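You operate a simulated robot arm through the tools that you are given. There is no shell and no other tool. Be economical: measure what you need, move in short steps, check, and stop when the job is done.

You are at the controls of a simulated two-armed robot. One attempt, no reset.

## Task
Pick up the jar from the black table with one hand, pass it to the other hand and put it on the shelf under the black table. Set down upright: jar.

Only the result counts: the job must be done as asked and must still hold three seconds after the hand-in. Knocking over, shifting, dropping, spilling or breaking anything else fails it.

## Robot
Two 7-joint arms with three-finger grippers on one trunk, on a base that drives. Base frame: it is fixed to the floor where the robot stands at the start and does not move with it; the origin is under the middle of the robot, x ahead of it, y to its left, z up. Readings come in cm, degrees, newtons and seconds.
The left shoulder is at the start at [4, 15.4, 101.5], the right one opposite. With the tool pointing down near the work surface each hand reaches from about 14 to 62 cm from the robot's upright axis, wherever it stands, measured 20 degrees to its own side. Places, roughly: shelf under the black table [60, 20, 30]. Payload 2.69 kg a hand.
Tool frame (each hand has its own): the origin (TCP) lies between the finger pads and is the grasp point; the fingertips stand 2.9 cm ahead of it; z points along the fingers, y is the line along which they close. Largest opening 12 cm; the body of the gripper starts 7.8 cm behind the TCP.
Orientation is told as [roll, pitch, yaw] about the base's x, y, z axes, in that order, counted from this pose: with the fingers straight down and closing along the base's y, the tool's x points along the base's -x, its y along +y and its z along -z.

## Interface
- The arms move only by the tool drive_tool. It takes "left_targets", "right_targets" or both (then of equal length, played together; a hand with none holds still); each is a list of rows, each an object of numbers (a shift or turn left out is 0, a gripper value left out holds the last): "x", "y", "z": the shift along the tool's x, y, z in cm; "ax", "ay", "az": the turn, a rotation vector about the tool's x, y, z in degrees; "gripper": the gripper command, from -1 (shut) to 1 (fully open), values between in proportion. In form: [{"x": .., "y": .., "z": .., "ax": .., "ay": .., "az": .., "gripper": ..}, ...]. A call has 1 to 10 rows; each row shifts and turns the commanded pose from where the row before left it, along the tool's axes as they then stand. A row lasts 0.2 s, in which the tool goes at most 5 cm and 8.6 degrees; a call with a longer step from one row to the next is refused whole, and so is a gripper value outside its range. A pose out of reach is approached as far as the arm can. The call stops where the force on the tool passes 40 N (or 10 N more than at its start, if that is more) or the arm is blocked; 0.2 s more then pass. The fingers move at their own pace and stop on an object; they squeeze with about 24 N. The grip force told is the motor's: it shows also when the fingers shut on nothing. Time passes only in rows, and 0.2 s behind the last, so rows that do not move let the fingers close. It gives the time, the measured TCP pose, the force on the tool (base axes), the opening and the grip force at its end, in the units of the frame above (readings bear some noise), with the torque about the TCP (base axes, N m) and any sound that the robot's microphone picked up.
- Cameras (640 x 400 px; columns grow to the right, rows downward): "scene" is now at [15.16, 0.09, 118.59]; the picture's right is [0.02, -1.00, 0.00], its down [-0.36, -0.01, -0.93] and it looks along [0.93, 0.02, -0.36] (base axes); focal length 214 px, centre (320, 200). "left" rides on the left gripper at [6.3, 0, -10.4] in its tool frame; the picture's right is [0.00, 1.00, 0.00], its down [-0.83, 0.00, -0.56] and it looks along [-0.56, 0.00, 0.83] (tool axes); focal length 275 px, centre (320, 200). "right" rides on the right gripper at [6.3, 0, -10.4] in its tool frame; the picture's right is [0.00, 1.00, 0.00], its down [-0.83, 0.00, -0.56] and it looks along [-0.56, 0.00, 0.83] (tool axes); focal length 275 px, centre (320, 200). There is no depth. A picture from a camera that has moved, and an enlarged one, comes with that camera's place and axes in the base frame and with its lens.
- camera(camera): a new picture of that camera. It takes no simulated time.
- slide_trunk(by): slides the trunk up (or, below 0, down) by that many cm; the arms and the scene camera ride with it, the base frame stays. It gives what a move gives, with no picture.
- roll_base(legs): drives the robot by 1 to 6 legs, each [ahead, left, turn to the left] in cm, cm and degrees, along the robot's own axes; the way and the turn of a leg run together, so that a leg with both is an arc; at most 150 cm and 180 degrees a leg. The arms and the cameras ride along, it lands a little off, and it stops where it bumps. It gives what a move gives.
- aim_head(pan, tilt): turns the head with the scene camera to pan (to the left, within 80 degrees either way) and tilt (down, from -29 to 69), counted from straight ahead of the robot. It gives what a move gives.
- enlarge(camera, box): a new picture of the part [left, top, right, bottom] of that camera's present view, enlarged. It takes no simulated time.
- close_job(): hands the job in; it is judged then, once.

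Go step by step. Nothing tells you exact positions but the pictures and the camera data: compare them with the known pose of the tool, close in by small moves and look again before you grip or let go. The budget is 120 turns and 88 pictures, counting those below and the enlarged ones. Unless the task says otherwise, let go and move clear before handing in, and close with one line.

The tools are called after "Request:" as a command line: name --argument value ..., lists and objects as JSON in quotes. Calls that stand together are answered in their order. drive_tool: Moves the arms, as the interface text tells. Its arguments: {"type":"object","properties":{"left_targets":{"type":"array"},"right_targets":{"type":"array"}},"required":[]} The other tools are called the same way: slide_trunk (by) slides the trunk up or down; roll_base (legs) drives the base; aim_head (pan, tilt) turns the head that bears the scene camera; camera (camera) takes a picture; enlarge (camera, box) takes an enlarged picture of a part of a camera's view; close_job () hands the job in.

At the start:

```text
t: 0.0
left_position: [31.42, 13.77, 114.61]
left_ee_rot: [0.0, 0.0, 0.0]
left_contact_force: [0.3, 0.6, -0.5]
left_ft_torque: [0.02, -0.02, 0.06]
left_opening: 12.01
left_gripper_force: 0.1
right_position: [30.76, -15.32, 108.35]
right_ee_rot: [0.0, 0.0, 0.0]
right_contact_force: [0.3, -0.5, -0.3]
right_ft_torque: [0.01, -0.02, -0.01]
right_opening: 12.01
right_gripper_force: 0.2
trunk travel left (down, up): [-38.1, 5.6]
robot x, y, heading: [-0.12, -0.18, -0.3]
head pan, tilt: [1.1, 21.1]
```

scene: 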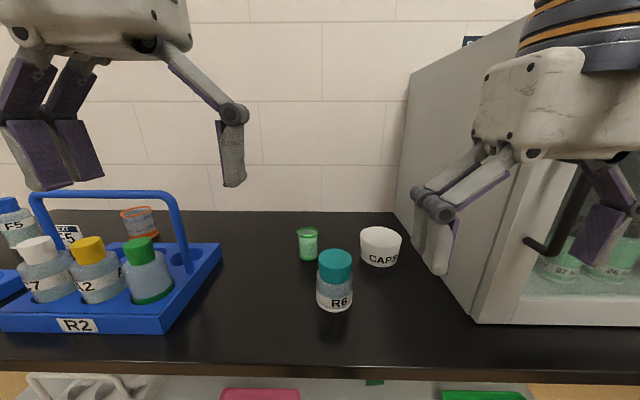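
right: 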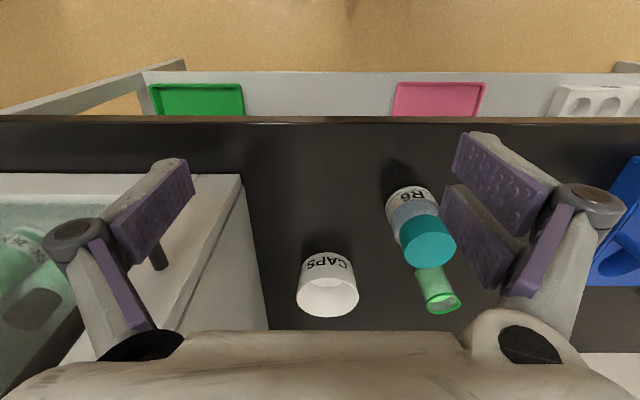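
left: 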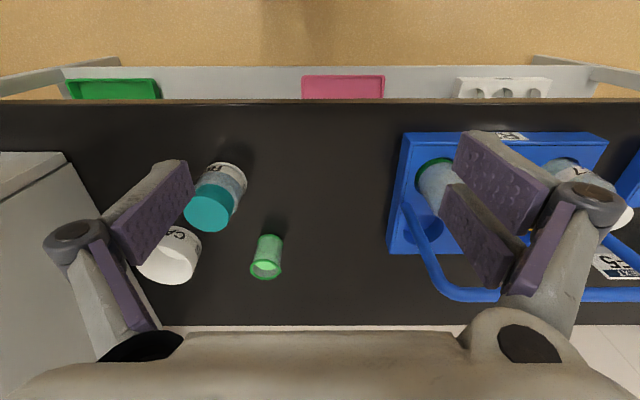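

The R6 jar with the teal cap stands near [48, -2, 84.5], the table top is at z≈84.5 and its front edge is near x≈36. I'll move the right hand high above the jar, shift the left hand outward, then look again.

Request:
drive_tool --right_targets '[{"x": -3.4, "y": 2.5}, {"x": -3.4, "y": 2.5}, {"x": -3.4, "y": 2.5}, {"x": -3.4, "y": 2.5}, {"x": -2.4, "y": 2.5}, {}]' --left_targets '[{"y": 1.6}, {"y": 1.6}, {"y": 1.6}, {"y": 1.6}, {"y": 1.6}, {}]'

Request:
camera --camera "right"

Request:
camera --camera "scene"

```text
t: 1.4
left_position: [31.71, 20.59, 112.86]
left_ee_rot: [-0.1, -0.1, 0.0]
left_contact_force: [0.0, 0.3, 0.2]
left_ft_torque: [0.03, -0.03, 0.0]
left_opening: 11.99
left_gripper_force: 0.0
left hand out of reach, approached as far as the arm can: row 3, 4, 5
right_position: [46.64, -3.0, 108.05]
right_ee_rot: [0.0, 0.0, 0.0]
right_contact_force: [0.1, 0.7, -1.0]
right_ft_torque: [0.0, 0.02, -0.01]
right_opening: 12.0
right_gripper_force: 0.0
trunk travel left (down, up): [-38.1, 5.6]
robot x, y, heading: [0.46, 0.09, -0.1]
head pan, tilt: [1.1, 21.1]
```

```text
84 pictures are left
camera right: at [40.26, -3.1, 118.46], right [0.0, 1.0, 0.0], down [0.83, 0.0, 0.56], along [0.56, 0.0, -0.83], focal length 275 px, centre (320, 200)
```

right: 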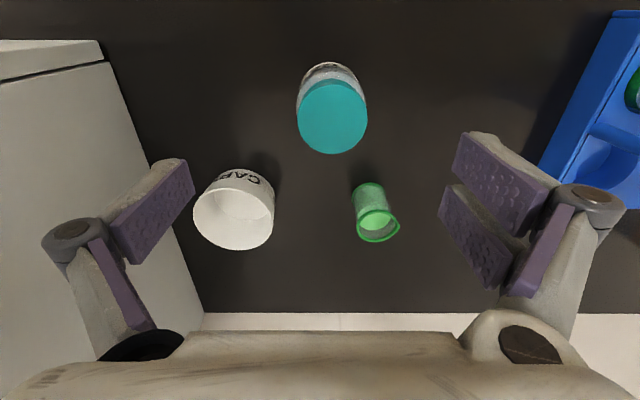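

```text
83 pictures are left
camera scene: at [15.14, 0.03, 118.59], right [0.02, -1.0, 0.0], down [-0.36, -0.01, -0.93], along [0.93, 0.02, -0.36], focal length 214 px, centre (320, 200)
```

scene: 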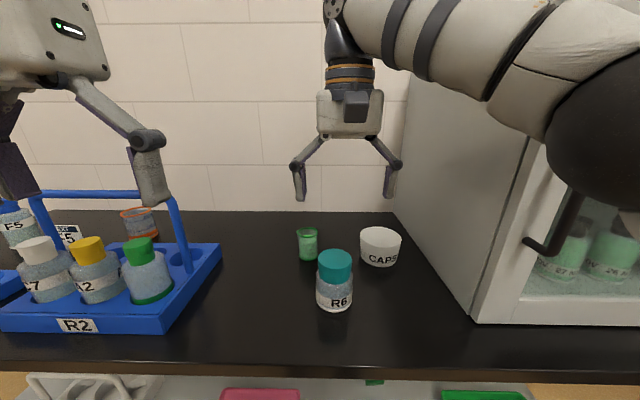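

The cap top is near [47.7, -2.1, 94.6], about 6.2 cm wide. I'll bring the right hand down to just above the cap and check the alignment.

Request:
drive_tool --right_targets '[{"x": -0.4, "y": 0.3, "z": 3}, {"x": -0.4, "y": 0.3, "z": 3}, {"x": -0.3, "y": 0.3, "z": 3}, {"z": 1}, {}]'

Request:
camera --camera "right"

Request:
camera --camera "scene"

```text
t: 2.6
left_position: [31.81, 20.83, 112.75]
left_ee_rot: [-0.1, -0.1, 0.1]
left_contact_force: [-0.7, -0.4, 0.6]
left_ft_torque: [0.0, 0.02, 0.01]
left_opening: 11.98
left_gripper_force: 0.1
right_position: [48.02, -1.77, 98.33]
right_ee_rot: [0.0, 0.0, 0.0]
right_contact_force: [0.9, -0.5, -0.5]
right_ft_torque: [-0.02, -0.01, 0.0]
right_opening: 12.01
right_gripper_force: 0.0
trunk travel left (down, up): [-38.1, 5.6]
robot x, y, heading: [0.12, 0.61, -0.0]
head pan, tilt: [1.1, 21.1]
```

```text
82 pictures are left
camera right: at [41.69, -1.93, 108.72], right [0.0, 1.0, 0.0], down [0.83, 0.0, 0.56], along [0.56, 0.0, -0.83], focal length 275 px, centre (320, 200)
```

right: 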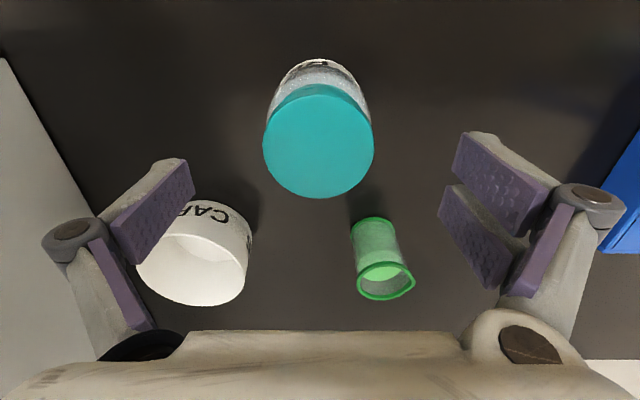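

```text
81 pictures are left
camera scene: at [15.16, 0.09, 118.59], right [0.02, -1.0, 0.0], down [-0.36, -0.01, -0.93], along [0.93, 0.02, -0.36], focal length 214 px, centre (320, 200)
```

scene: 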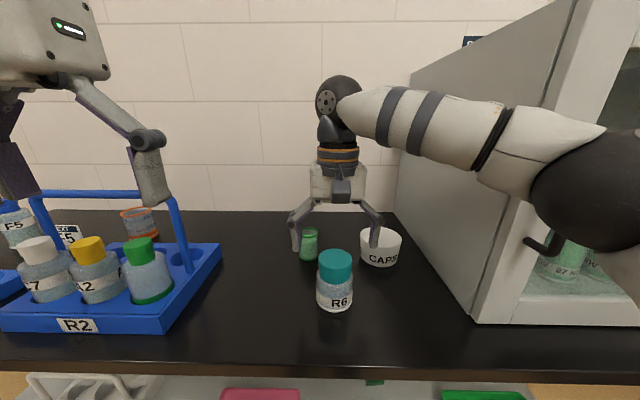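

The hand is lined up in y with the cap at about [47.6, -1.95, 94.3]. I'll go down 6 cm and close on the cap.

Request:
drive_tool --right_targets '[{"x": 0.2, "z": 2}, {"x": 0.1, "z": 2}, {"z": 2}, {}, {"gripper": -1}, {"gripper": -1}, {"gripper": -1}]'

Request:
camera --camera "right"

Request:
camera --camera "scene"

```text
t: 4.2
left_position: [31.71, 20.76, 112.76]
left_ee_rot: [-0.1, -0.2, 0.1]
left_contact_force: [-0.6, -0.6, -0.1]
left_ft_torque: [-0.02, -0.01, 0.0]
left_opening: 12.0
left_gripper_force: 0.2
right_position: [47.68, -1.91, 92.39]
right_ee_rot: [0.1, -0.1, -0.1]
right_contact_force: [3.1, -2.1, 8.3]
right_ft_torque: [-0.02, -0.14, -0.07]
right_opening: 6.81
right_gripper_force: 23.6
trunk travel left (down, up): [-38.1, 5.6]
robot x, y, heading: [-0.12, 0.21, -0.2]
head pan, tilt: [1.1, 21.1]
```

```text
80 pictures are left
camera right: at [41.43, -1.94, 102.86], right [0.0, 1.0, 0.0], down [0.83, 0.0, 0.56], along [0.56, 0.0, -0.83], focal length 275 px, centre (320, 200)
```

right: 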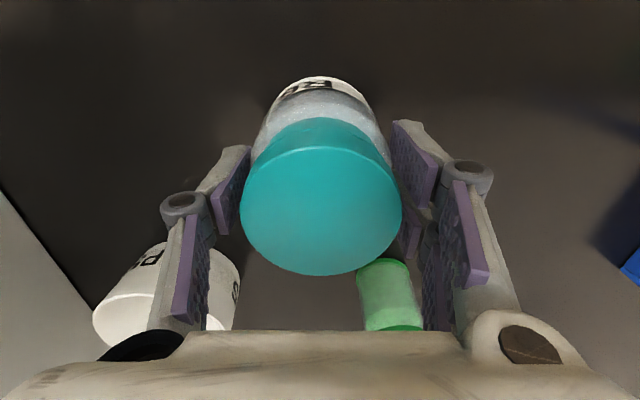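

```text
79 pictures are left
camera scene: at [15.13, 0.08, 118.6], right [0.02, -1.0, 0.0], down [-0.36, -0.01, -0.93], along [0.93, 0.02, -0.36], focal length 214 px, centre (320, 200)
```

scene: 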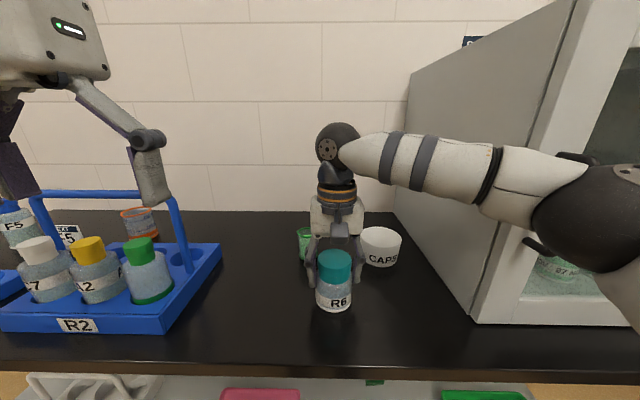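

The grip reads 6.8 cm at 23.6 N, so the fingers are on the cap. I'll lift a little to test that the jar comes along, then lift further.

Request:
drive_tool --right_targets '[{"z": -1}, {"z": -2}, {"z": -3}, {"z": -3}, {"z": -3}, {}]'

Request:
camera --camera "scene"

Request:
camera --camera "right"

```text
t: 5.6
left_position: [31.74, 20.63, 112.77]
left_ee_rot: [-0.1, 0.0, 0.0]
left_contact_force: [0.3, -0.8, 0.0]
left_ft_torque: [0.0, 0.01, 0.03]
left_opening: 12.0
left_gripper_force: 0.0
right_position: [47.7, -1.82, 104.32]
right_ee_rot: [0.0, 0.0, 0.1]
right_contact_force: [-0.4, 0.4, -0.2]
right_ft_torque: [0.01, -0.03, 0.0]
right_opening: 0.0
right_gripper_force: 24.7
trunk travel left (down, up): [-38.1, 5.6]
robot x, y, heading: [-0.18, -0.38, -0.3]
head pan, tilt: [1.1, 21.1]
```

```text
78 pictures are left
camera scene: at [15.18, 0.08, 118.58], right [0.02, -1.0, 0.0], down [-0.36, -0.01, -0.93], along [0.93, 0.02, -0.36], focal length 214 px, centre (320, 200)
```

scene: 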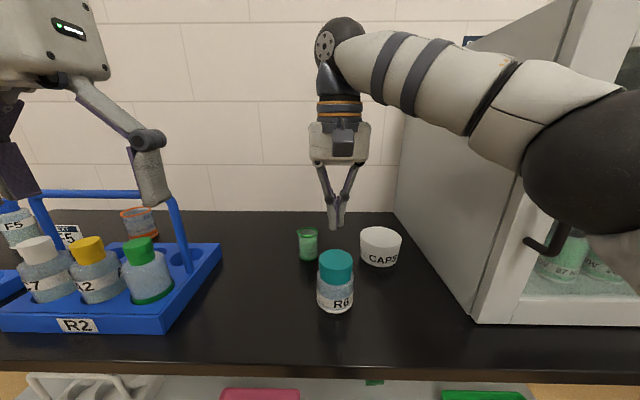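

```text
77 pictures are left
camera right: at [41.35, -1.94, 114.69], right [0.0, 1.0, 0.0], down [0.83, 0.0, 0.56], along [0.56, 0.0, -0.83], focal length 275 px, centre (320, 200)
```

right: 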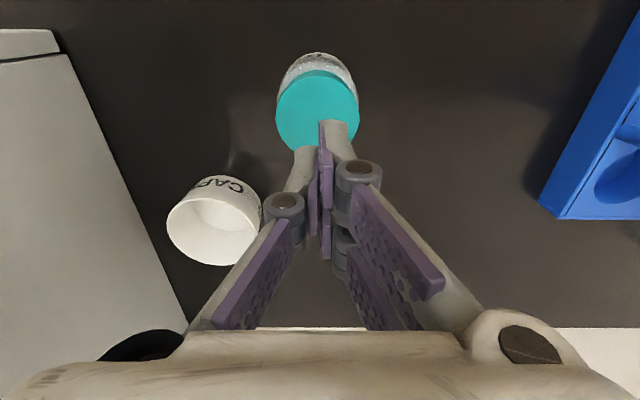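

The fingers slipped off the cap, and the jar still stands where it was. I'll reopen, turn the right hand 45° to leave room for the left hand later, and look closely at the jar's shape before gripping lower on the body.

Request:
drive_tool --right_targets '[{"az": -7.5, "gripper": 1}, {"az": -7.5}, {"az": -7.5}, {"az": -7.5}, {"az": -7.5}, {"az": -7.5}, {}]'

Request:
enlarge --camera "scene" --box '[280, 220, 400, 320]'

Request:
camera --camera "right"

```text
t: 7.2
left_position: [31.64, 20.8, 112.79]
left_ee_rot: [-0.1, -0.2, 0.1]
left_contact_force: [1.4, 0.3, 0.5]
left_ft_torque: [0.02, -0.01, 0.04]
left_opening: 12.0
left_gripper_force: 0.0
right_position: [47.21, -1.89, 104.11]
right_ee_rot: [0.0, -0.2, 44.9]
right_contact_force: [0.4, -0.5, 0.7]
right_ft_torque: [0.0, -0.04, -0.03]
right_opening: 11.99
right_gripper_force: 0.0
right hand out of reach, approached as far as the arm can: row 6
trunk travel left (down, up): [-38.1, 5.6]
robot x, y, heading: [-0.07, 0.12, 0.2]
head pan, tilt: [1.1, 21.1]
```

```text
4.00 times, centred on (340, 270) of scene
camera zoom: at [15.15, 0.1, 118.59], right [0.02, -1.0, 0.0], down [-0.36, -0.01, -0.93], along [0.93, 0.02, -0.36], focal length 858 px, centre (240, -80)
```

zoom: 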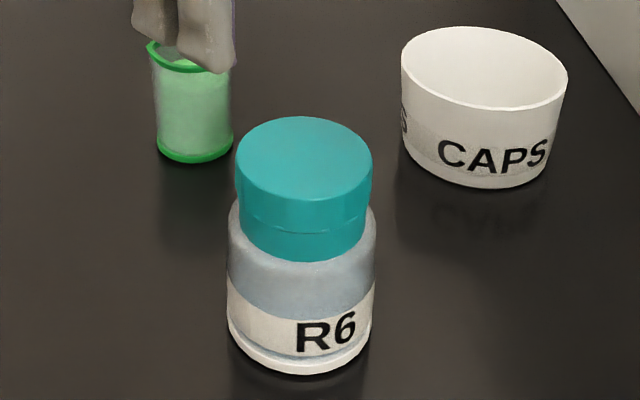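

```text
75 pictures are left
camera right: at [42.68, -6.41, 114.44], right [-0.71, 0.71, 0.0], down [0.58, 0.59, 0.56], along [0.39, 0.4, -0.83], focal length 275 px, centre (320, 200)
```

right: 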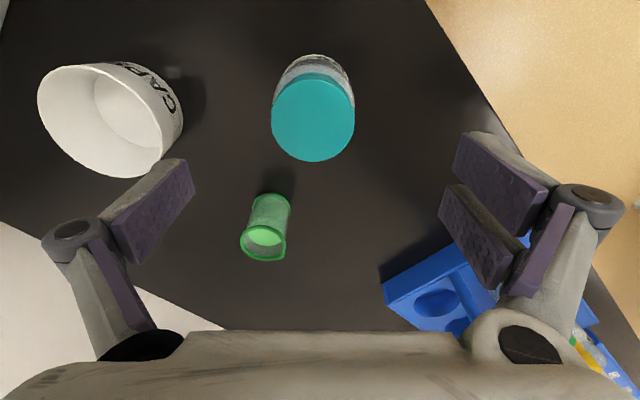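

The body is wider than the cap (about 6.8 against 6.1 cm), so last time the fingertips caught on the sloping shoulder. This time I'll grip higher, only on the straight cap (z≈91.2–94.8), going down partway first to check.

Request:
drive_tool --right_targets '[{"z": 2}, {"z": 2}, {"z": 2}, {}]'

Request:
camera --camera "right"

```text
t: 8.2
left_position: [31.73, 20.79, 112.87]
left_ee_rot: [-0.1, -0.1, 0.0]
left_contact_force: [0.5, 0.3, 0.9]
left_ft_torque: [0.0, -0.01, 0.01]
left_opening: 12.01
left_gripper_force: 0.1
right_position: [47.18, -1.83, 98.2]
right_ee_rot: [0.0, -0.1, 44.9]
right_contact_force: [-0.1, -0.9, -0.2]
right_ft_torque: [-0.02, 0.04, 0.02]
right_opening: 12.01
right_gripper_force: 0.1
trunk travel left (down, up): [-38.1, 5.6]
robot x, y, heading: [-0.22, 0.01, -0.1]
head pan, tilt: [1.1, 21.1]
```

```text
74 pictures are left
camera right: at [42.79, -6.3, 108.56], right [-0.71, 0.7, 0.0], down [0.59, 0.59, 0.56], along [0.39, 0.4, -0.83], focal length 275 px, centre (320, 200)
```

right: 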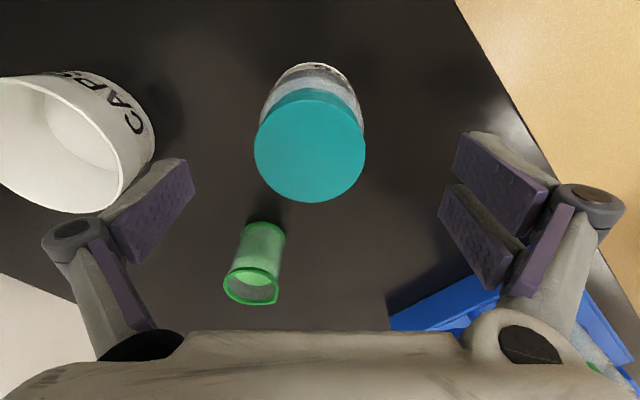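

The cap centre is near [47.4, -2.2] with its top at about 94.4. I'll descend 4.3 cm, close, and test with a 1 cm lift.

Request:
drive_tool --right_targets '[{"y": -0.35, "z": 2}, {"z": 2.3}, {}, {"gripper": -1}, {"gripper": -1}, {"gripper": -1}, {"z": -0.5}, {"z": -0.5}, {}]'

Request:
enlarge --camera "scene" --box '[280, 220, 400, 320]'

Request:
camera --camera "right"

```text
t: 10.2
left_position: [31.71, 20.77, 112.71]
left_ee_rot: [-0.1, -0.1, 0.0]
left_contact_force: [-0.6, -0.4, 0.3]
left_ft_torque: [0.0, 0.04, 0.03]
left_opening: 12.0
left_gripper_force: 0.1
right_position: [47.51, -2.11, 94.68]
right_ee_rot: [0.0, 0.0, 44.8]
right_contact_force: [-0.3, 0.0, -1.0]
right_ft_torque: [0.01, -0.01, 0.03]
right_opening: 6.11
right_gripper_force: 24.1
trunk travel left (down, up): [-38.1, 5.6]
robot x, y, heading: [0.36, 0.0, 0.1]
head pan, tilt: [1.1, 21.1]
```

```text
4.00 times, centred on (340, 270) of scene
camera zoom: at [15.17, 0.09, 118.58], right [0.02, -1.0, 0.0], down [-0.36, -0.01, -0.93], along [0.93, 0.02, -0.36], focal length 858 px, centre (240, -80)
```

zoom: 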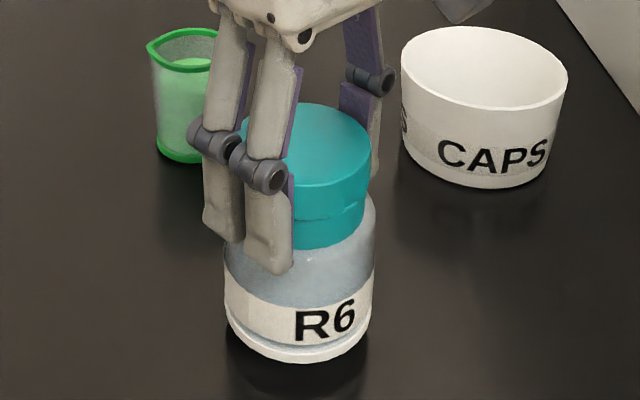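

```text
72 pictures are left
camera right: at [42.99, -6.67, 105.1], right [-0.71, 0.7, 0.0], down [0.59, 0.59, 0.56], along [0.39, 0.39, -0.83], focal length 275 px, centre (320, 200)
```

right: 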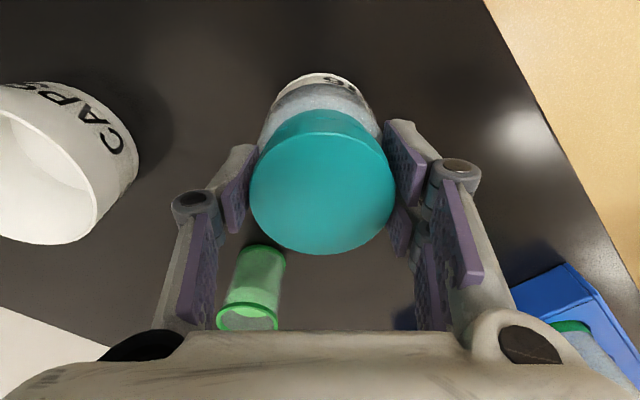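

The jar is held by the cap and has lifted. I'll raise it about 10 cm, bring the left hand forward, and turn it towards a sideways, tilted approach.

Request:
drive_tool --right_targets '[{"z": -1.5}, {"z": -2}, {"z": -2}, {"z": -2}, {"z": -2}, {}, {}, {}, {}, {}]' --left_targets '[{"x": -4, "az": 7.5}, {"x": -4, "az": 7.5}, {"az": 7.5}, {"az": 7.5}, {"az": 7.5}, {"az": 7.5}, {"az": 7.5}, {"az": 7.5}, {}, {}]'

Request:
camera --camera "scene"

```text
t: 12.4
left_position: [39.97, 20.44, 112.72]
left_ee_rot: [0.0, 0.0, -60.0]
left_contact_force: [0.3, -0.2, -0.3]
left_ft_torque: [0.01, 0.01, -0.02]
left_opening: 11.98
left_gripper_force: 0.0
right_position: [47.21, -2.31, 103.98]
right_ee_rot: [-0.1, 0.0, 44.9]
right_contact_force: [-0.2, -0.7, -0.6]
right_ft_torque: [0.01, -0.01, 0.03]
right_opening: 6.1
right_gripper_force: 24.0
right hand out of reach, approached as far as the arm can: row 5
trunk travel left (down, up): [-38.1, 5.6]
robot x, y, heading: [-0.57, -0.24, -0.1]
head pan, tilt: [1.1, 21.1]
```

```text
71 pictures are left
camera scene: at [15.17, 0.09, 118.59], right [0.02, -1.0, 0.0], down [-0.36, -0.01, -0.93], along [0.93, 0.02, -0.36], focal length 214 px, centre (320, 200)
```

scene: 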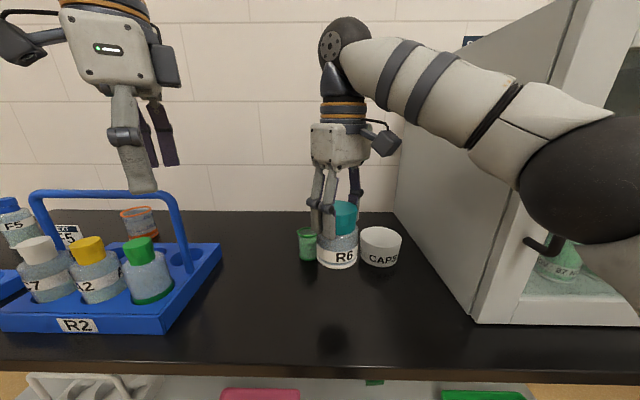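

The jar hangs upright in the right hand with its body centre near z≈97.7. Next I'll tilt the left hand about 60° so its fingers point mostly sideways towards the jar.

Request:
drive_tool --left_targets '[{"ay": -7.5}, {"ay": -7.5}, {"ay": -7.5}, {"ay": -7.5}, {"ay": -7.5}, {"ay": -7.5}, {"ay": -7.5}, {"ay": -7.5}, {}]'

Request:
camera --camera "scene"

Request:
camera --camera "left"

```text
t: 14.4
left_position: [39.82, 20.28, 112.78]
left_ee_rot: [0.0, -60.1, -60.0]
left_contact_force: [-0.2, 0.2, 0.1]
left_ft_torque: [-0.02, 0.01, -0.02]
left_opening: 12.0
left_gripper_force: 0.1
right_position: [47.27, -2.42, 104.08]
right_ee_rot: [0.2, -0.1, 44.9]
right_contact_force: [-0.8, -0.6, -2.1]
right_ft_torque: [0.0, 0.02, 0.0]
right_opening: 6.11
right_gripper_force: 23.7
trunk travel left (down, up): [-38.1, 5.6]
robot x, y, heading: [0.35, -0.4, -0.0]
head pan, tilt: [1.1, 21.1]
```

```text
70 pictures are left
camera scene: at [15.17, 0.07, 118.59], right [0.02, -1.0, 0.0], down [-0.36, -0.01, -0.93], along [0.93, 0.02, -0.36], focal length 214 px, centre (320, 200)
```

scene: 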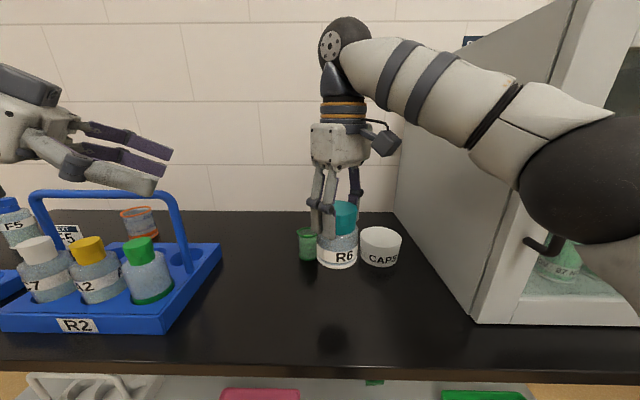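

```text
69 pictures are left
camera left: at [33.91, 31.08, 112.47], right [0.87, 0.5, 0.0], down [-0.04, 0.06, 1.0], along [0.5, -0.86, 0.07], focal length 275 px, centre (320, 200)
```

left: 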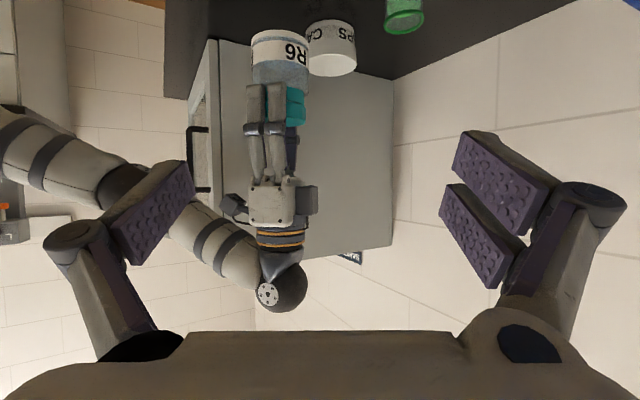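

With the current tilt, the left hand's camera block would hang underneath and hit the shelf when placing. I'll roll the left hand 180° about its finger axis so the camera rides on top, starting with the first half.

Request:
drive_tool --left_targets '[{"az": -8.5}, {"az": -8.5}, {"az": -8.5}, {"az": -8.5}, {"az": -8.5}, {"az": -8.5}, {"az": -8.5}, {"az": -8.5}, {"az": -8.5}, {"az": -8.5}]'

```text
t: 16.6
left_position: [39.92, 20.5, 112.75]
left_ee_rot: [-60.0, -4.1, 27.6]
left_contact_force: [0.1, 0.3, -0.3]
left_ft_torque: [0.0, 0.02, 0.0]
left_opening: 12.0
left_gripper_force: 0.0
right_position: [47.19, -2.27, 104.14]
right_ee_rot: [-0.1, -0.1, 45.0]
right_contact_force: [-0.7, -0.5, -2.1]
right_ft_torque: [0.0, 0.0, 0.0]
right_opening: 6.1
right_gripper_force: 24.0
trunk travel left (down, up): [-38.1, 5.6]
robot x, y, heading: [0.08, -0.14, 0.1]
head pan, tilt: [1.1, 21.1]
```

The first half of the roll went through without reaching a limit. I'll finish the remaining 95°.

Request:
drive_tool --left_targets '[{"az": -8.5}, {"az": -8.5}, {"az": -8.5}, {"az": -8.5}, {"az": -8.5}, {"az": -8.5}, {"az": -8.5}, {"az": -8.5}, {"az": -8.5}, {"az": -8.5}]'

Request:
drive_tool --left_targets '[{"az": -5}, {"az": -5}, {}]'

Request:
camera --camera "scene"

Request:
camera --camera "left"

```text
t: 18.8
left_position: [39.91, 20.42, 112.79]
left_ee_rot: [-16.5, 58.6, 101.0]
left_contact_force: [0.0, 1.1, 0.2]
left_ft_torque: [-0.04, -0.01, 0.05]
left_opening: 12.02
left_gripper_force: 0.0
right_position: [47.24, -2.34, 104.19]
right_ee_rot: [-0.1, 0.0, 45.0]
right_contact_force: [-0.4, 0.0, -1.6]
right_ft_torque: [0.0, -0.02, 0.01]
right_opening: 6.08
right_gripper_force: 24.2
trunk travel left (down, up): [-38.1, 5.6]
robot x, y, heading: [0.04, -0.26, 0.2]
head pan, tilt: [1.1, 21.1]
```

```text
t: 19.6
left_position: [40.03, 20.43, 112.88]
left_ee_rot: [0.0, 60.1, 120.0]
left_contact_force: [0.2, 0.1, 0.9]
left_ft_torque: [0.02, -0.01, 0.0]
left_opening: 11.96
left_gripper_force: 0.1
right_position: [47.11, -2.39, 104.18]
right_ee_rot: [0.0, -0.1, 45.0]
right_contact_force: [0.3, -0.2, -1.3]
right_ft_torque: [0.04, 0.01, -0.01]
right_opening: 6.13
right_gripper_force: 23.8
trunk travel left (down, up): [-38.1, 5.6]
robot x, y, heading: [0.28, -0.2, 0.2]
head pan, tilt: [1.1, 21.1]
```

```text
68 pictures are left
camera scene: at [15.17, 0.09, 118.59], right [0.02, -1.0, 0.0], down [-0.36, -0.01, -0.93], along [0.93, 0.02, -0.36], focal length 214 px, centre (320, 200)
```

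scene: 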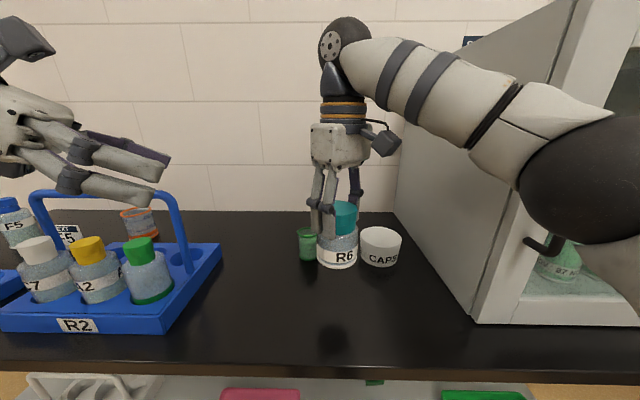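

```text
67 pictures are left
camera left: at [37.08, 25.49, 123.5], right [-0.87, -0.5, 0.0], down [-0.45, 0.78, -0.44], along [0.22, -0.38, -0.9], focal length 275 px, centre (320, 200)
```

left: 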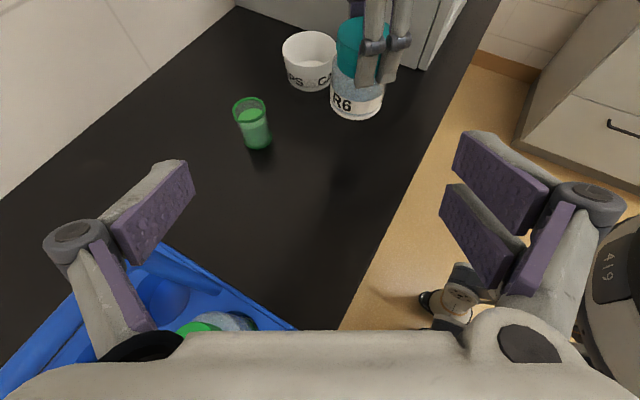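

The camera now rides on top. I'll level the left hand to a 20° downward tilt and move to a pre-grasp about 12 cm short of the jar body.

Request:
drive_tool --left_targets '[{"ay": 5}, {"ay": 5}, {"x": -1.53, "y": 1.245, "z": 3.76}, {"x": -1.53, "y": 1.245, "z": 3.76}, {"x": -1.53, "y": 1.245, "z": 3.76}, {"x": -1.53, "y": 1.245, "z": 3.75}, {}]'

Request:
camera --camera "scene"

Request:
camera --camera "left"

```text
t: 21.2
left_position: [41.98, 7.83, 101.69]
left_ee_rot: [0.0, 69.9, 120.1]
left_contact_force: [-0.4, 0.2, 0.2]
left_ft_torque: [0.01, 0.02, 0.02]
left_opening: 12.01
left_gripper_force: 0.0
right_position: [47.1, -2.26, 104.09]
right_ee_rot: [-0.1, -0.2, 45.0]
right_contact_force: [-0.1, -0.4, 0.0]
right_ft_torque: [-0.01, -0.02, 0.03]
right_opening: 6.12
right_gripper_force: 24.3
trunk travel left (down, up): [-38.1, 5.6]
robot x, y, heading: [-0.1, 0.16, -0.1]
head pan, tilt: [1.1, 21.1]
```

```text
66 pictures are left
camera scene: at [15.15, 0.12, 118.59], right [0.02, -1.0, 0.0], down [-0.36, -0.01, -0.93], along [0.93, 0.02, -0.36], focal length 214 px, centre (320, 200)
```

scene: 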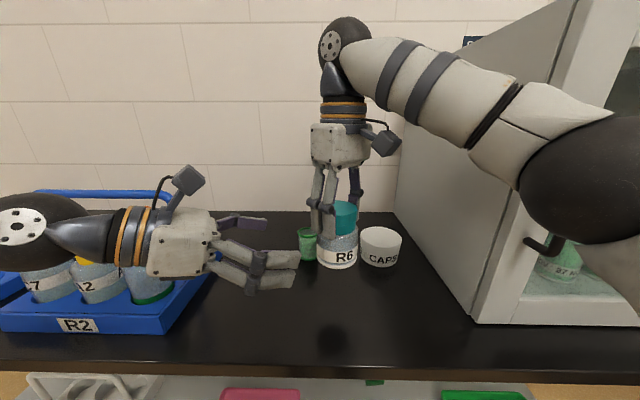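

```text
65 pictures are left
camera left: at [38.11, 14.39, 111.09], right [-0.87, -0.5, 0.0], down [-0.4, 0.7, -0.59], along [0.3, -0.51, -0.81], focal length 275 px, centre (320, 200)
```

left: 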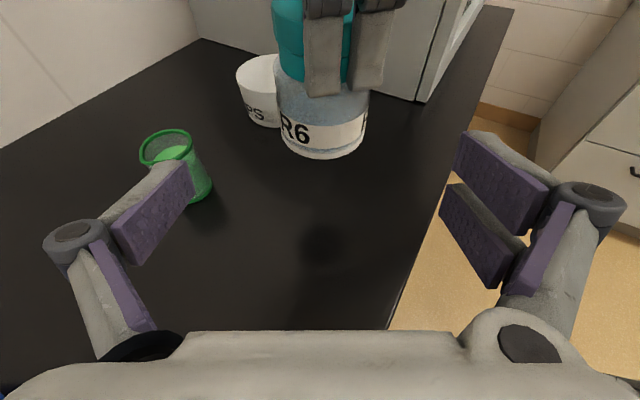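

The jar body is laterally centred between the open left fingers. I'll advance 9 cm and check.

Request:
drive_tool --left_targets '[{"y": 0.2, "z": 3}, {"x": 0.2, "z": 3}, {"z": 3}, {}]'

Request:
enlarge --camera "scene" --box '[240, 180, 400, 300]'

Request:
camera --camera "left"

```text
t: 22.2
left_position: [46.03, 0.09, 99.14]
left_ee_rot: [-0.1, 70.1, 120.0]
left_contact_force: [-0.7, 0.2, -0.6]
left_ft_torque: [-0.01, 0.01, 0.02]
left_opening: 11.98
left_gripper_force: 0.2
right_position: [47.13, -2.36, 104.16]
right_ee_rot: [-0.1, -0.2, 44.9]
right_contact_force: [-0.5, -1.1, -0.8]
right_ft_torque: [-0.02, 0.03, -0.04]
right_opening: 6.13
right_gripper_force: 23.8
trunk travel left (down, up): [-38.1, 5.6]
robot x, y, heading: [-0.06, -0.28, -0.1]
head pan, tilt: [1.1, 21.1]
```

```text
3.33 times, centred on (320, 240) of scene
camera zoom: at [15.14, 0.11, 118.59], right [0.02, -1.0, 0.0], down [-0.36, -0.01, -0.93], along [0.93, 0.02, -0.36], focal length 715 px, centre (320, 67)
```

zoom: 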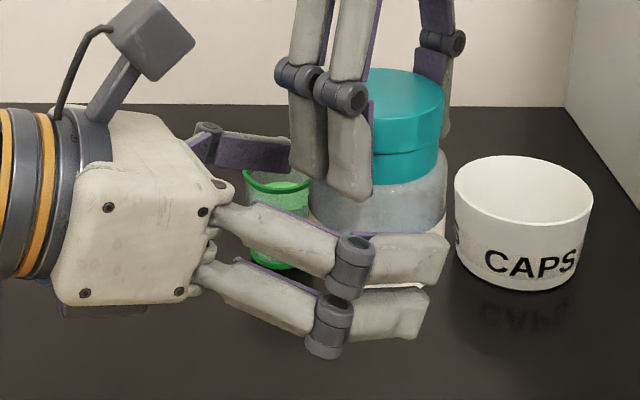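

```text
63 pictures are left
camera left: at [42.16, 6.81, 108.55], right [-0.87, -0.5, -0.01], down [-0.4, 0.7, -0.59], along [0.3, -0.51, -0.81], focal length 275 px, centre (320, 200)
```

left: 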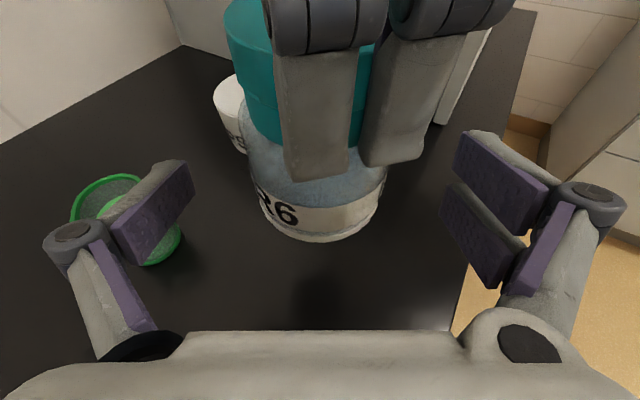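

The gripper has two tines on one side, so I need to keep the hands from tangling. I'll yaw the right hand 15° so its tines line up between the left fingers, flatten the left tilt to 12°, and look before advancing.

Request:
drive_tool --right_targets '[{"az": 5}, {"az": 5}, {"az": 5}, {}]' --left_targets '[{}, {"ay": 4}, {"ay": 4}, {}]'

Request:
enlarge --camera "scene" --box '[240, 180, 400, 300]'

Request:
camera --camera "left"

```text
t: 23.2
left_position: [45.78, -0.07, 99.09]
left_ee_rot: [-0.1, 78.1, 120.0]
left_contact_force: [-0.2, 0.2, -0.2]
left_ft_torque: [0.03, 0.01, -0.02]
left_opening: 11.99
left_gripper_force: 0.0
right_position: [47.2, -2.39, 104.16]
right_ee_rot: [0.0, 0.0, 29.9]
right_contact_force: [0.9, -0.5, -1.3]
right_ft_torque: [-0.03, -0.02, 0.02]
right_opening: 6.13
right_gripper_force: 23.8
trunk travel left (down, up): [-38.1, 5.6]
robot x, y, heading: [0.3, 0.32, 0.2]
head pan, tilt: [1.1, 21.1]
```

```text
3.33 times, centred on (320, 240) of scene
camera zoom: at [15.16, 0.08, 118.59], right [0.02, -1.0, 0.0], down [-0.36, -0.01, -0.93], along [0.93, 0.02, -0.36], focal length 715 px, centre (320, 67)
```

zoom: 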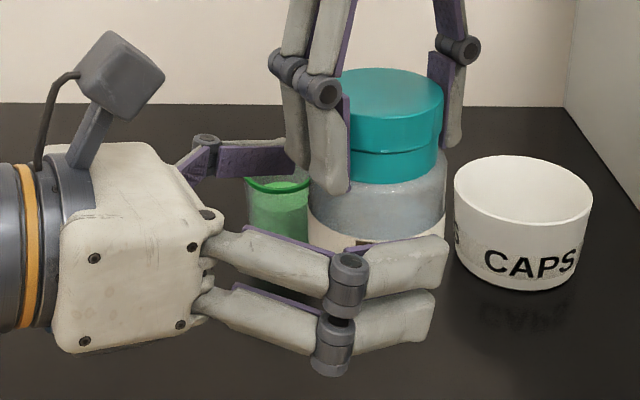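

```text
61 pictures are left
camera left: at [41.3, 7.74, 107.36], right [-0.87, -0.5, 0.0], down [-0.35, 0.62, -0.7], along [0.35, -0.6, -0.72], focal length 275 px, centre (320, 200)
```

left: 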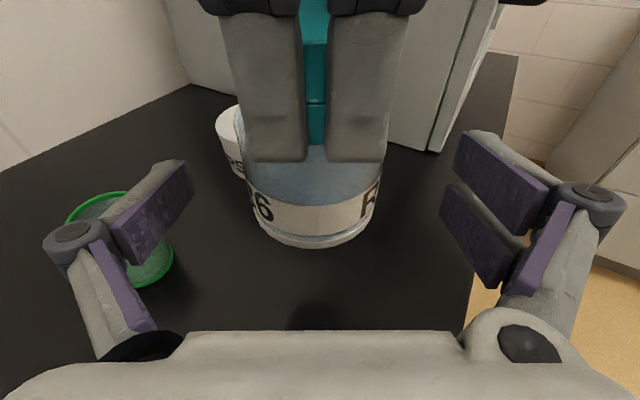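

Everything is aligned: the right tines now sit centred between the left fingers and above the body. I'll advance 2.75 cm and close the left gripper.

Request:
drive_tool --left_targets '[{"z": 1.4}, {"z": 1.35}, {}, {"gripper": -0.3}, {"gripper": -1}, {"gripper": -1}, {"gripper": -1}]'

Request:
enlarge --camera "scene" --box '[240, 180, 400, 300]'

Request:
camera --camera "left"

```text
t: 24.8
left_position: [47.23, -2.16, 98.43]
left_ee_rot: [0.4, 78.0, 120.8]
left_contact_force: [19.7, 14.8, -0.3]
left_ft_torque: [-0.64, 0.8, 0.0]
left_opening: 6.85
left_gripper_force: 23.8
right_position: [46.97, -2.36, 104.06]
right_ee_rot: [0.1, 0.1, 30.0]
right_contact_force: [-20.2, -14.5, -0.9]
right_ft_torque: [-0.22, 0.27, -0.02]
right_opening: 6.11
right_gripper_force: 24.0
trunk travel left (down, up): [-38.1, 5.6]
robot x, y, heading: [-0.03, -0.03, -0.0]
head pan, tilt: [1.1, 21.1]
```

```text
3.33 times, centred on (320, 240) of scene
camera zoom: at [15.17, 0.09, 118.59], right [0.02, -1.0, 0.0], down [-0.36, -0.01, -0.93], along [0.93, 0.02, -0.36], focal length 715 px, centre (320, 67)
```

zoom: 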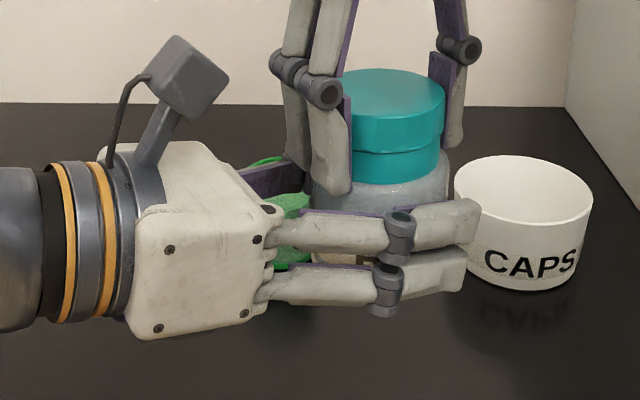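

```text
59 pictures are left
camera left: at [42.75, 5.5, 106.71], right [-0.86, -0.51, 0.0], down [-0.36, 0.62, -0.7], along [0.35, -0.6, -0.72], focal length 275 px, centre (320, 200)
```

left: 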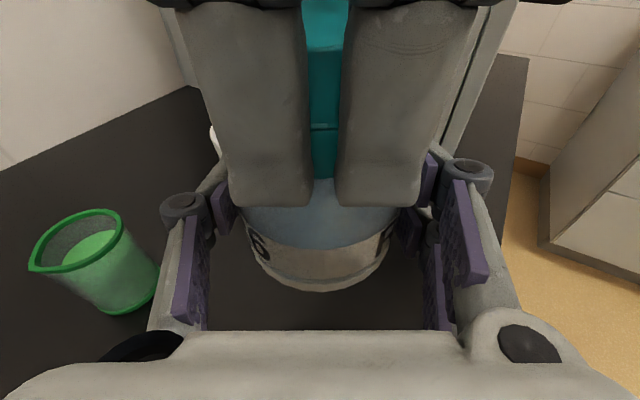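

The left hand holds the body (6.85 cm, 24 N). I'll open the right hand only slightly, so its tines don't hit the left palm, and then raise it straight up.

Request:
drive_tool --right_targets '[{"gripper": 0.2}, {"gripper": 0.25}, {"gripper": 0.25}, {"z": -1}, {"z": -1.5}, {"z": -2}, {}]'

Request:
camera --camera "scene"

```text
t: 26.4
left_position: [47.11, -2.41, 98.34]
left_ee_rot: [0.1, 78.0, 120.1]
left_contact_force: [0.8, 0.2, 0.4]
left_ft_torque: [-0.03, 0.0, 0.0]
left_opening: 6.82
left_gripper_force: 24.1
right_position: [47.09, -2.43, 108.4]
right_ee_rot: [0.0, -0.1, 30.0]
right_contact_force: [-0.4, -0.1, -0.3]
right_ft_torque: [-0.02, 0.0, 0.02]
right_opening: 7.53
right_gripper_force: 0.1
trunk travel left (down, up): [-38.1, 5.6]
robot x, y, heading: [0.01, 0.1, 0.4]
head pan, tilt: [1.1, 21.1]
```

```text
58 pictures are left
camera scene: at [15.19, 0.07, 118.58], right [0.02, -1.0, 0.0], down [-0.36, -0.01, -0.93], along [0.93, 0.02, -0.36], focal length 214 px, centre (320, 200)
```

scene: 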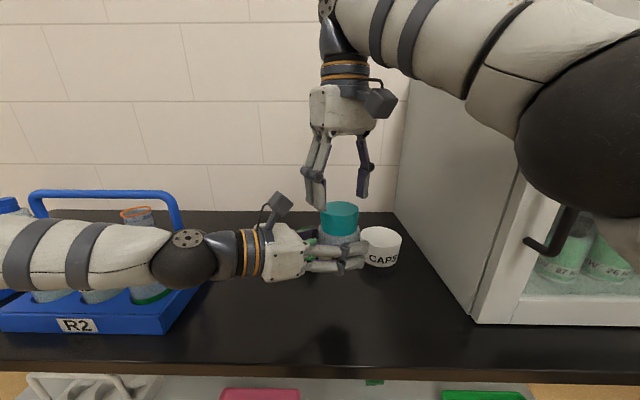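

The left hand now holds the jar alone. I'll retract the right hand, raise the left a bit, and glance to both sides before backing away.

Request:
drive_tool --right_targets '[{"z": -2}, {"z": -2}, {"x": 3.8, "y": -0.85}, {"x": 3.8, "y": -0.85}, {"x": 3.8, "y": -0.85}, {"x": 3.8, "y": -0.85}, {"x": 3.4, "y": -0.9}, {}]' --left_targets '[{}, {}, {}, {"x": 1.5, "z": -0.3}, {"x": 2, "z": -0.4}, {"x": 2, "z": -0.4}, {"x": 2, "z": -0.4}, {}]'

Request:
aim_head --pan 80 --tilt 45

Request:
camera --camera "scene"

Request:
aim_head --pan -80 --tilt 45

Request:
camera --camera "scene"

```text
t: 28.2
left_position: [47.0, -2.23, 106.2]
left_ee_rot: [0.2, 78.0, 120.2]
left_contact_force: [0.1, 0.3, -2.0]
left_ft_torque: [0.01, -0.02, -0.02]
left_opening: 6.85
left_gripper_force: 23.9
right_position: [31.35, -15.73, 111.45]
right_ee_rot: [0.0, 0.0, 30.0]
right_contact_force: [-0.2, -0.4, 0.2]
right_ft_torque: [-0.01, 0.0, -0.01]
right_opening: 7.51
right_gripper_force: 0.0
right hand out of reach, approached as far as the arm can: row 1, 2
trunk travel left (down, up): [-38.1, 5.6]
robot x, y, heading: [0.07, -0.02, -0.0]
head pan, tilt: [1.1, 21.1]
```

```text
t: 29.7
left_position: [46.88, -2.4, 106.07]
left_ee_rot: [0.0, 78.0, 120.0]
left_contact_force: [0.2, 0.3, -0.4]
left_ft_torque: [0.0, -0.04, -0.02]
left_opening: 6.82
left_gripper_force: 23.9
right_position: [31.39, -15.73, 111.42]
right_ee_rot: [0.0, 0.0, 30.0]
right_contact_force: [-1.0, -0.3, 0.7]
right_ft_torque: [-0.02, 0.02, -0.01]
right_opening: 7.49
right_gripper_force: 0.1
trunk travel left (down, up): [-38.1, 5.6]
robot x, y, heading: [0.17, -0.18, 0.4]
head pan, tilt: [80.0, 45.0]
```

```text
57 pictures are left
camera scene: at [7.29, 7.92, 114.9], right [0.98, -0.17, 0.0], down [-0.12, -0.7, -0.71], along [0.12, 0.7, -0.71], focal length 214 px, centre (320, 200)
```

scene: 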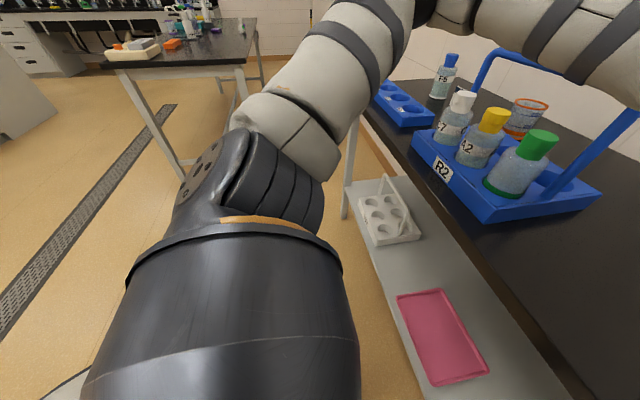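

```text
t: 32.2
left_position: [46.98, -2.28, 106.05]
left_ee_rot: [-0.1, 78.0, 120.0]
left_contact_force: [0.4, 0.6, -1.2]
left_ft_torque: [0.02, 0.02, 0.01]
left_opening: 6.83
left_gripper_force: 24.0
right_position: [31.46, -15.72, 111.45]
right_ee_rot: [0.0, 0.1, 30.0]
right_contact_force: [0.3, 0.0, 0.1]
right_ft_torque: [-0.02, -0.04, 0.0]
right_opening: 7.52
right_gripper_force: 0.0
trunk travel left (down, up): [-38.1, 5.6]
robot x, y, heading: [0.34, 0.46, 0.0]
head pan, tilt: [-80.0, 45.0]
```

```text
56 pictures are left
camera scene: at [7.29, -8.1, 114.9], right [-0.98, -0.17, 0.0], down [-0.12, 0.7, -0.71], along [0.12, -0.7, -0.71], focal length 214 px, centre (320, 200)
```

scene: 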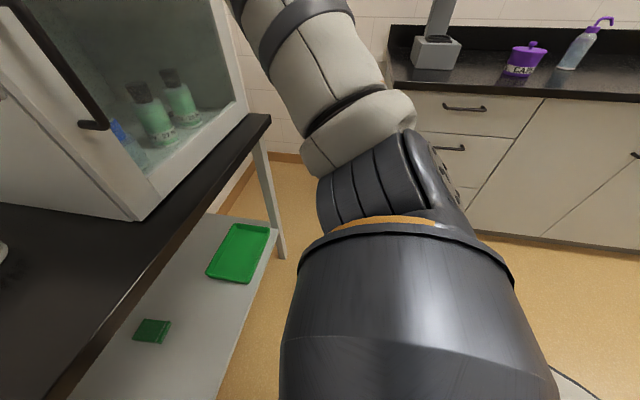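

The shelf carries a white rack, a pink tray, a small dark-green pad and a green tray, with free space between them. I'll back away 45 cm and then look at the shelf with the head tilted down.

Request:
roll_base --legs '[[-45, 0, 0]]'

Request:
aim_head --pan 0 --tilt 40

Request:
camera --camera "scene"

```text
t: 34.9
left_position: [2.11, -2.42, 106.03]
left_ee_rot: [-0.1, 77.9, 119.7]
left_contact_force: [0.0, -0.4, -1.6]
left_ft_torque: [0.03, 0.01, 0.02]
left_opening: 6.8
left_gripper_force: 23.7
right_position: [-13.35, -15.71, 111.59]
right_ee_rot: [0.0, 0.1, 29.8]
right_contact_force: [-0.7, 0.1, 0.5]
right_ft_torque: [-0.01, -0.03, -0.02]
right_opening: 7.5
right_gripper_force: 0.0
trunk travel left (down, up): [-38.1, 5.6]
robot x, y, heading: [-44.44, 0.15, -0.5]
head pan, tilt: [-80.0, 45.0]
```

```text
t: 36.4
left_position: [2.2, -2.31, 106.06]
left_ee_rot: [0.0, 78.1, 119.8]
left_contact_force: [-0.8, 0.3, -1.5]
left_ft_torque: [-0.02, -0.02, 0.02]
left_opening: 6.82
left_gripper_force: 24.2
right_position: [-13.3, -15.73, 111.45]
right_ee_rot: [-0.1, -0.1, 29.8]
right_contact_force: [-0.7, 0.0, -0.2]
right_ft_torque: [0.0, 0.0, -0.02]
right_opening: 7.48
right_gripper_force: 0.1
trunk travel left (down, up): [-38.1, 5.6]
robot x, y, heading: [-44.52, 0.33, -0.2]
head pan, tilt: [0.0, 40.0]
```

```text
55 pictures are left
camera scene: at [-30.33, -0.08, 115.63], right [0.0, -1.0, 0.0], down [-0.64, 0.0, -0.77], along [0.77, 0.0, -0.64], focal length 214 px, centre (320, 200)
```

scene: 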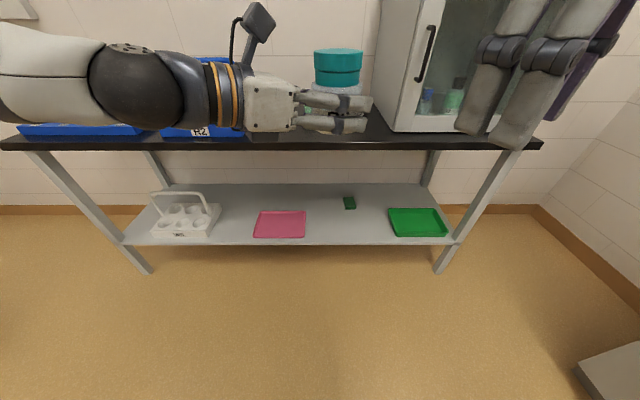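

The shelf is at z≈29.5 with its front edge at x≈38, and it is free between y≈+7 and y≈-36, with the dark-green pad well back. I'll turn the left hand 60° about the vertical so it points ahead, keeping the jar upright.

Request:
drive_tool --left_targets '[{"ax": 7.335, "az": -1.56}, {"ax": 7.335, "az": -1.56}, {"ax": 7.335, "az": -1.56}, {"ax": 7.335, "az": -1.56}, {"ax": 7.335, "az": -1.56}, {"ax": 7.335, "az": -1.56}, {"ax": 7.335, "az": -1.56}, {"ax": 7.335, "az": -1.56}, {}]'

Request:
camera --camera "scene"

```text
t: 38.4
left_position: [2.26, -2.27, 106.06]
left_ee_rot: [0.2, 77.9, -179.8]
left_contact_force: [0.0, -0.3, -2.0]
left_ft_torque: [-0.02, 0.02, 0.0]
left_opening: 6.83
left_gripper_force: 23.8
right_position: [-13.33, -15.75, 111.48]
right_ee_rot: [0.0, 0.0, 29.8]
right_contact_force: [-0.8, -0.9, -0.2]
right_ft_torque: [0.02, -0.01, -0.02]
right_opening: 7.49
right_gripper_force: 0.1
trunk travel left (down, up): [-38.1, 5.6]
robot x, y, heading: [-44.85, -0.21, -0.0]
head pan, tilt: [0.0, 40.0]
```

```text
54 pictures are left
camera scene: at [-30.33, -0.05, 115.63], right [0.0, -1.0, 0.0], down [-0.64, 0.0, -0.77], along [0.77, 0.0, -0.64], focal length 214 px, centre (320, 200)
```

scene: 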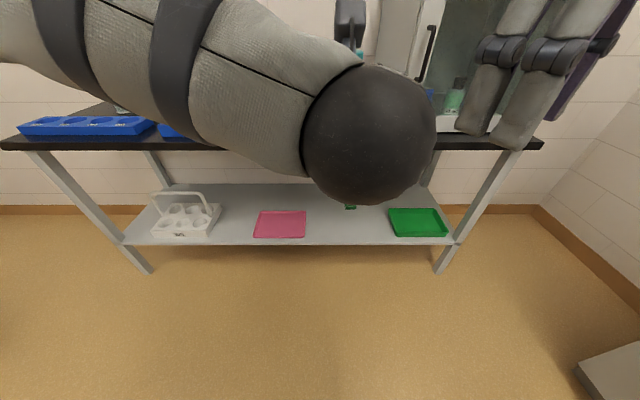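

The left hand now points straight ahead with the jar upright. I'll shift it left and forward, lower it 20 cm, then slide the trunk down.

Request:
drive_tool --left_targets '[{"x": 0.35, "y": -3.4, "z": 1.66}, {"x": 0.35, "y": -3.4, "z": 1.66}, {"x": 0.35, "y": -3.4, "z": 1.66}, {"x": -3.91, "z": 0.83}, {"x": -3.91, "z": 0.83}, {"x": -3.91, "z": 0.83}, {"x": -3.91, "z": 0.83}, {"x": -3.91, "z": 0.83}, {}]'

Request:
slide_trunk --by -38

Request:
camera --camera "scene"

Request:
camera --camera "left"

```text
t: 40.4
left_position: [7.79, 7.72, 86.22]
left_ee_rot: [0.2, 78.0, -180.1]
left_contact_force: [1.3, -0.2, -1.5]
left_ft_torque: [0.04, -0.01, 0.0]
left_opening: 6.79
left_gripper_force: 24.5
right_position: [-13.31, -15.78, 111.44]
right_ee_rot: [0.0, 0.0, 29.8]
right_contact_force: [-0.3, -0.2, 0.5]
right_ft_torque: [-0.01, 0.01, -0.01]
right_opening: 7.5
right_gripper_force: 0.1
trunk travel left (down, up): [-38.1, 5.6]
robot x, y, heading: [-44.58, -0.01, -0.2]
head pan, tilt: [0.0, 40.0]
```

```text
t: 44.1
left_position: [7.23, 7.78, 47.99]
left_ee_rot: [0.3, 78.0, -179.9]
left_contact_force: [-0.8, -0.3, -1.6]
left_ft_torque: [0.02, 0.0, 0.0]
left_opening: 6.84
left_gripper_force: 24.1
right_position: [-3.91, -15.79, 64.82]
right_ee_rot: [9.9, 16.4, 31.3]
right_contact_force: [1.2, 0.6, 0.1]
right_ft_torque: [0.0, 0.0, -0.02]
right_opening: 7.52
right_gripper_force: 0.1
trunk travel left (down, up): [-0.1, 43.6]
robot x, y, heading: [-45.08, -0.16, -0.1]
head pan, tilt: [0.0, 40.0]
```

```text
53 pictures are left
camera scene: at [-17.94, -0.1, 75.71], right [0.0, -1.0, 0.0], down [-0.64, 0.0, -0.77], along [0.77, 0.0, -0.64], focal length 214 px, centre (320, 200)
```

scene: 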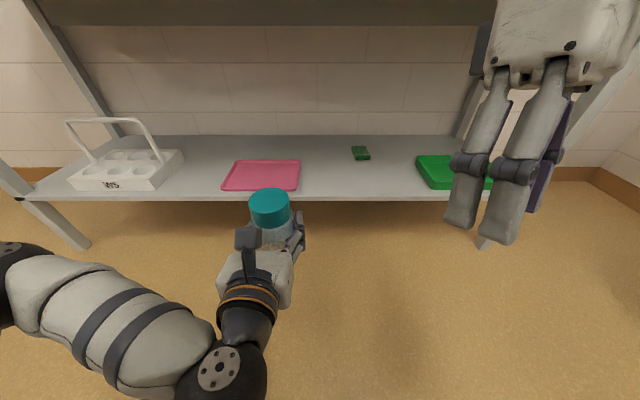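

```text
52 pictures are left
camera left: at [-1.48, 7.84, 56.42], right [0.0, -1.0, 0.0], down [-0.72, 0.0, -0.7], along [0.7, 0.0, -0.72], focal length 275 px, centre (320, 200)
```

left: 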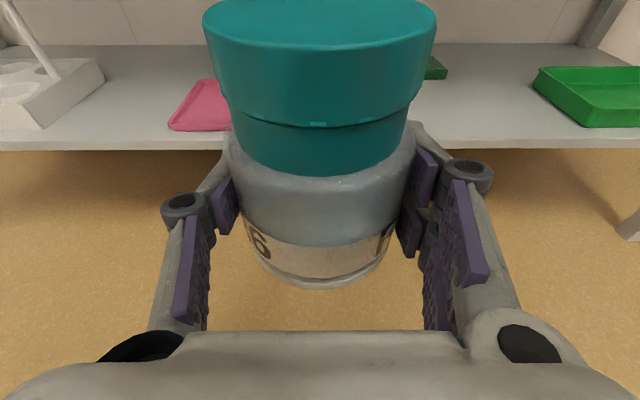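

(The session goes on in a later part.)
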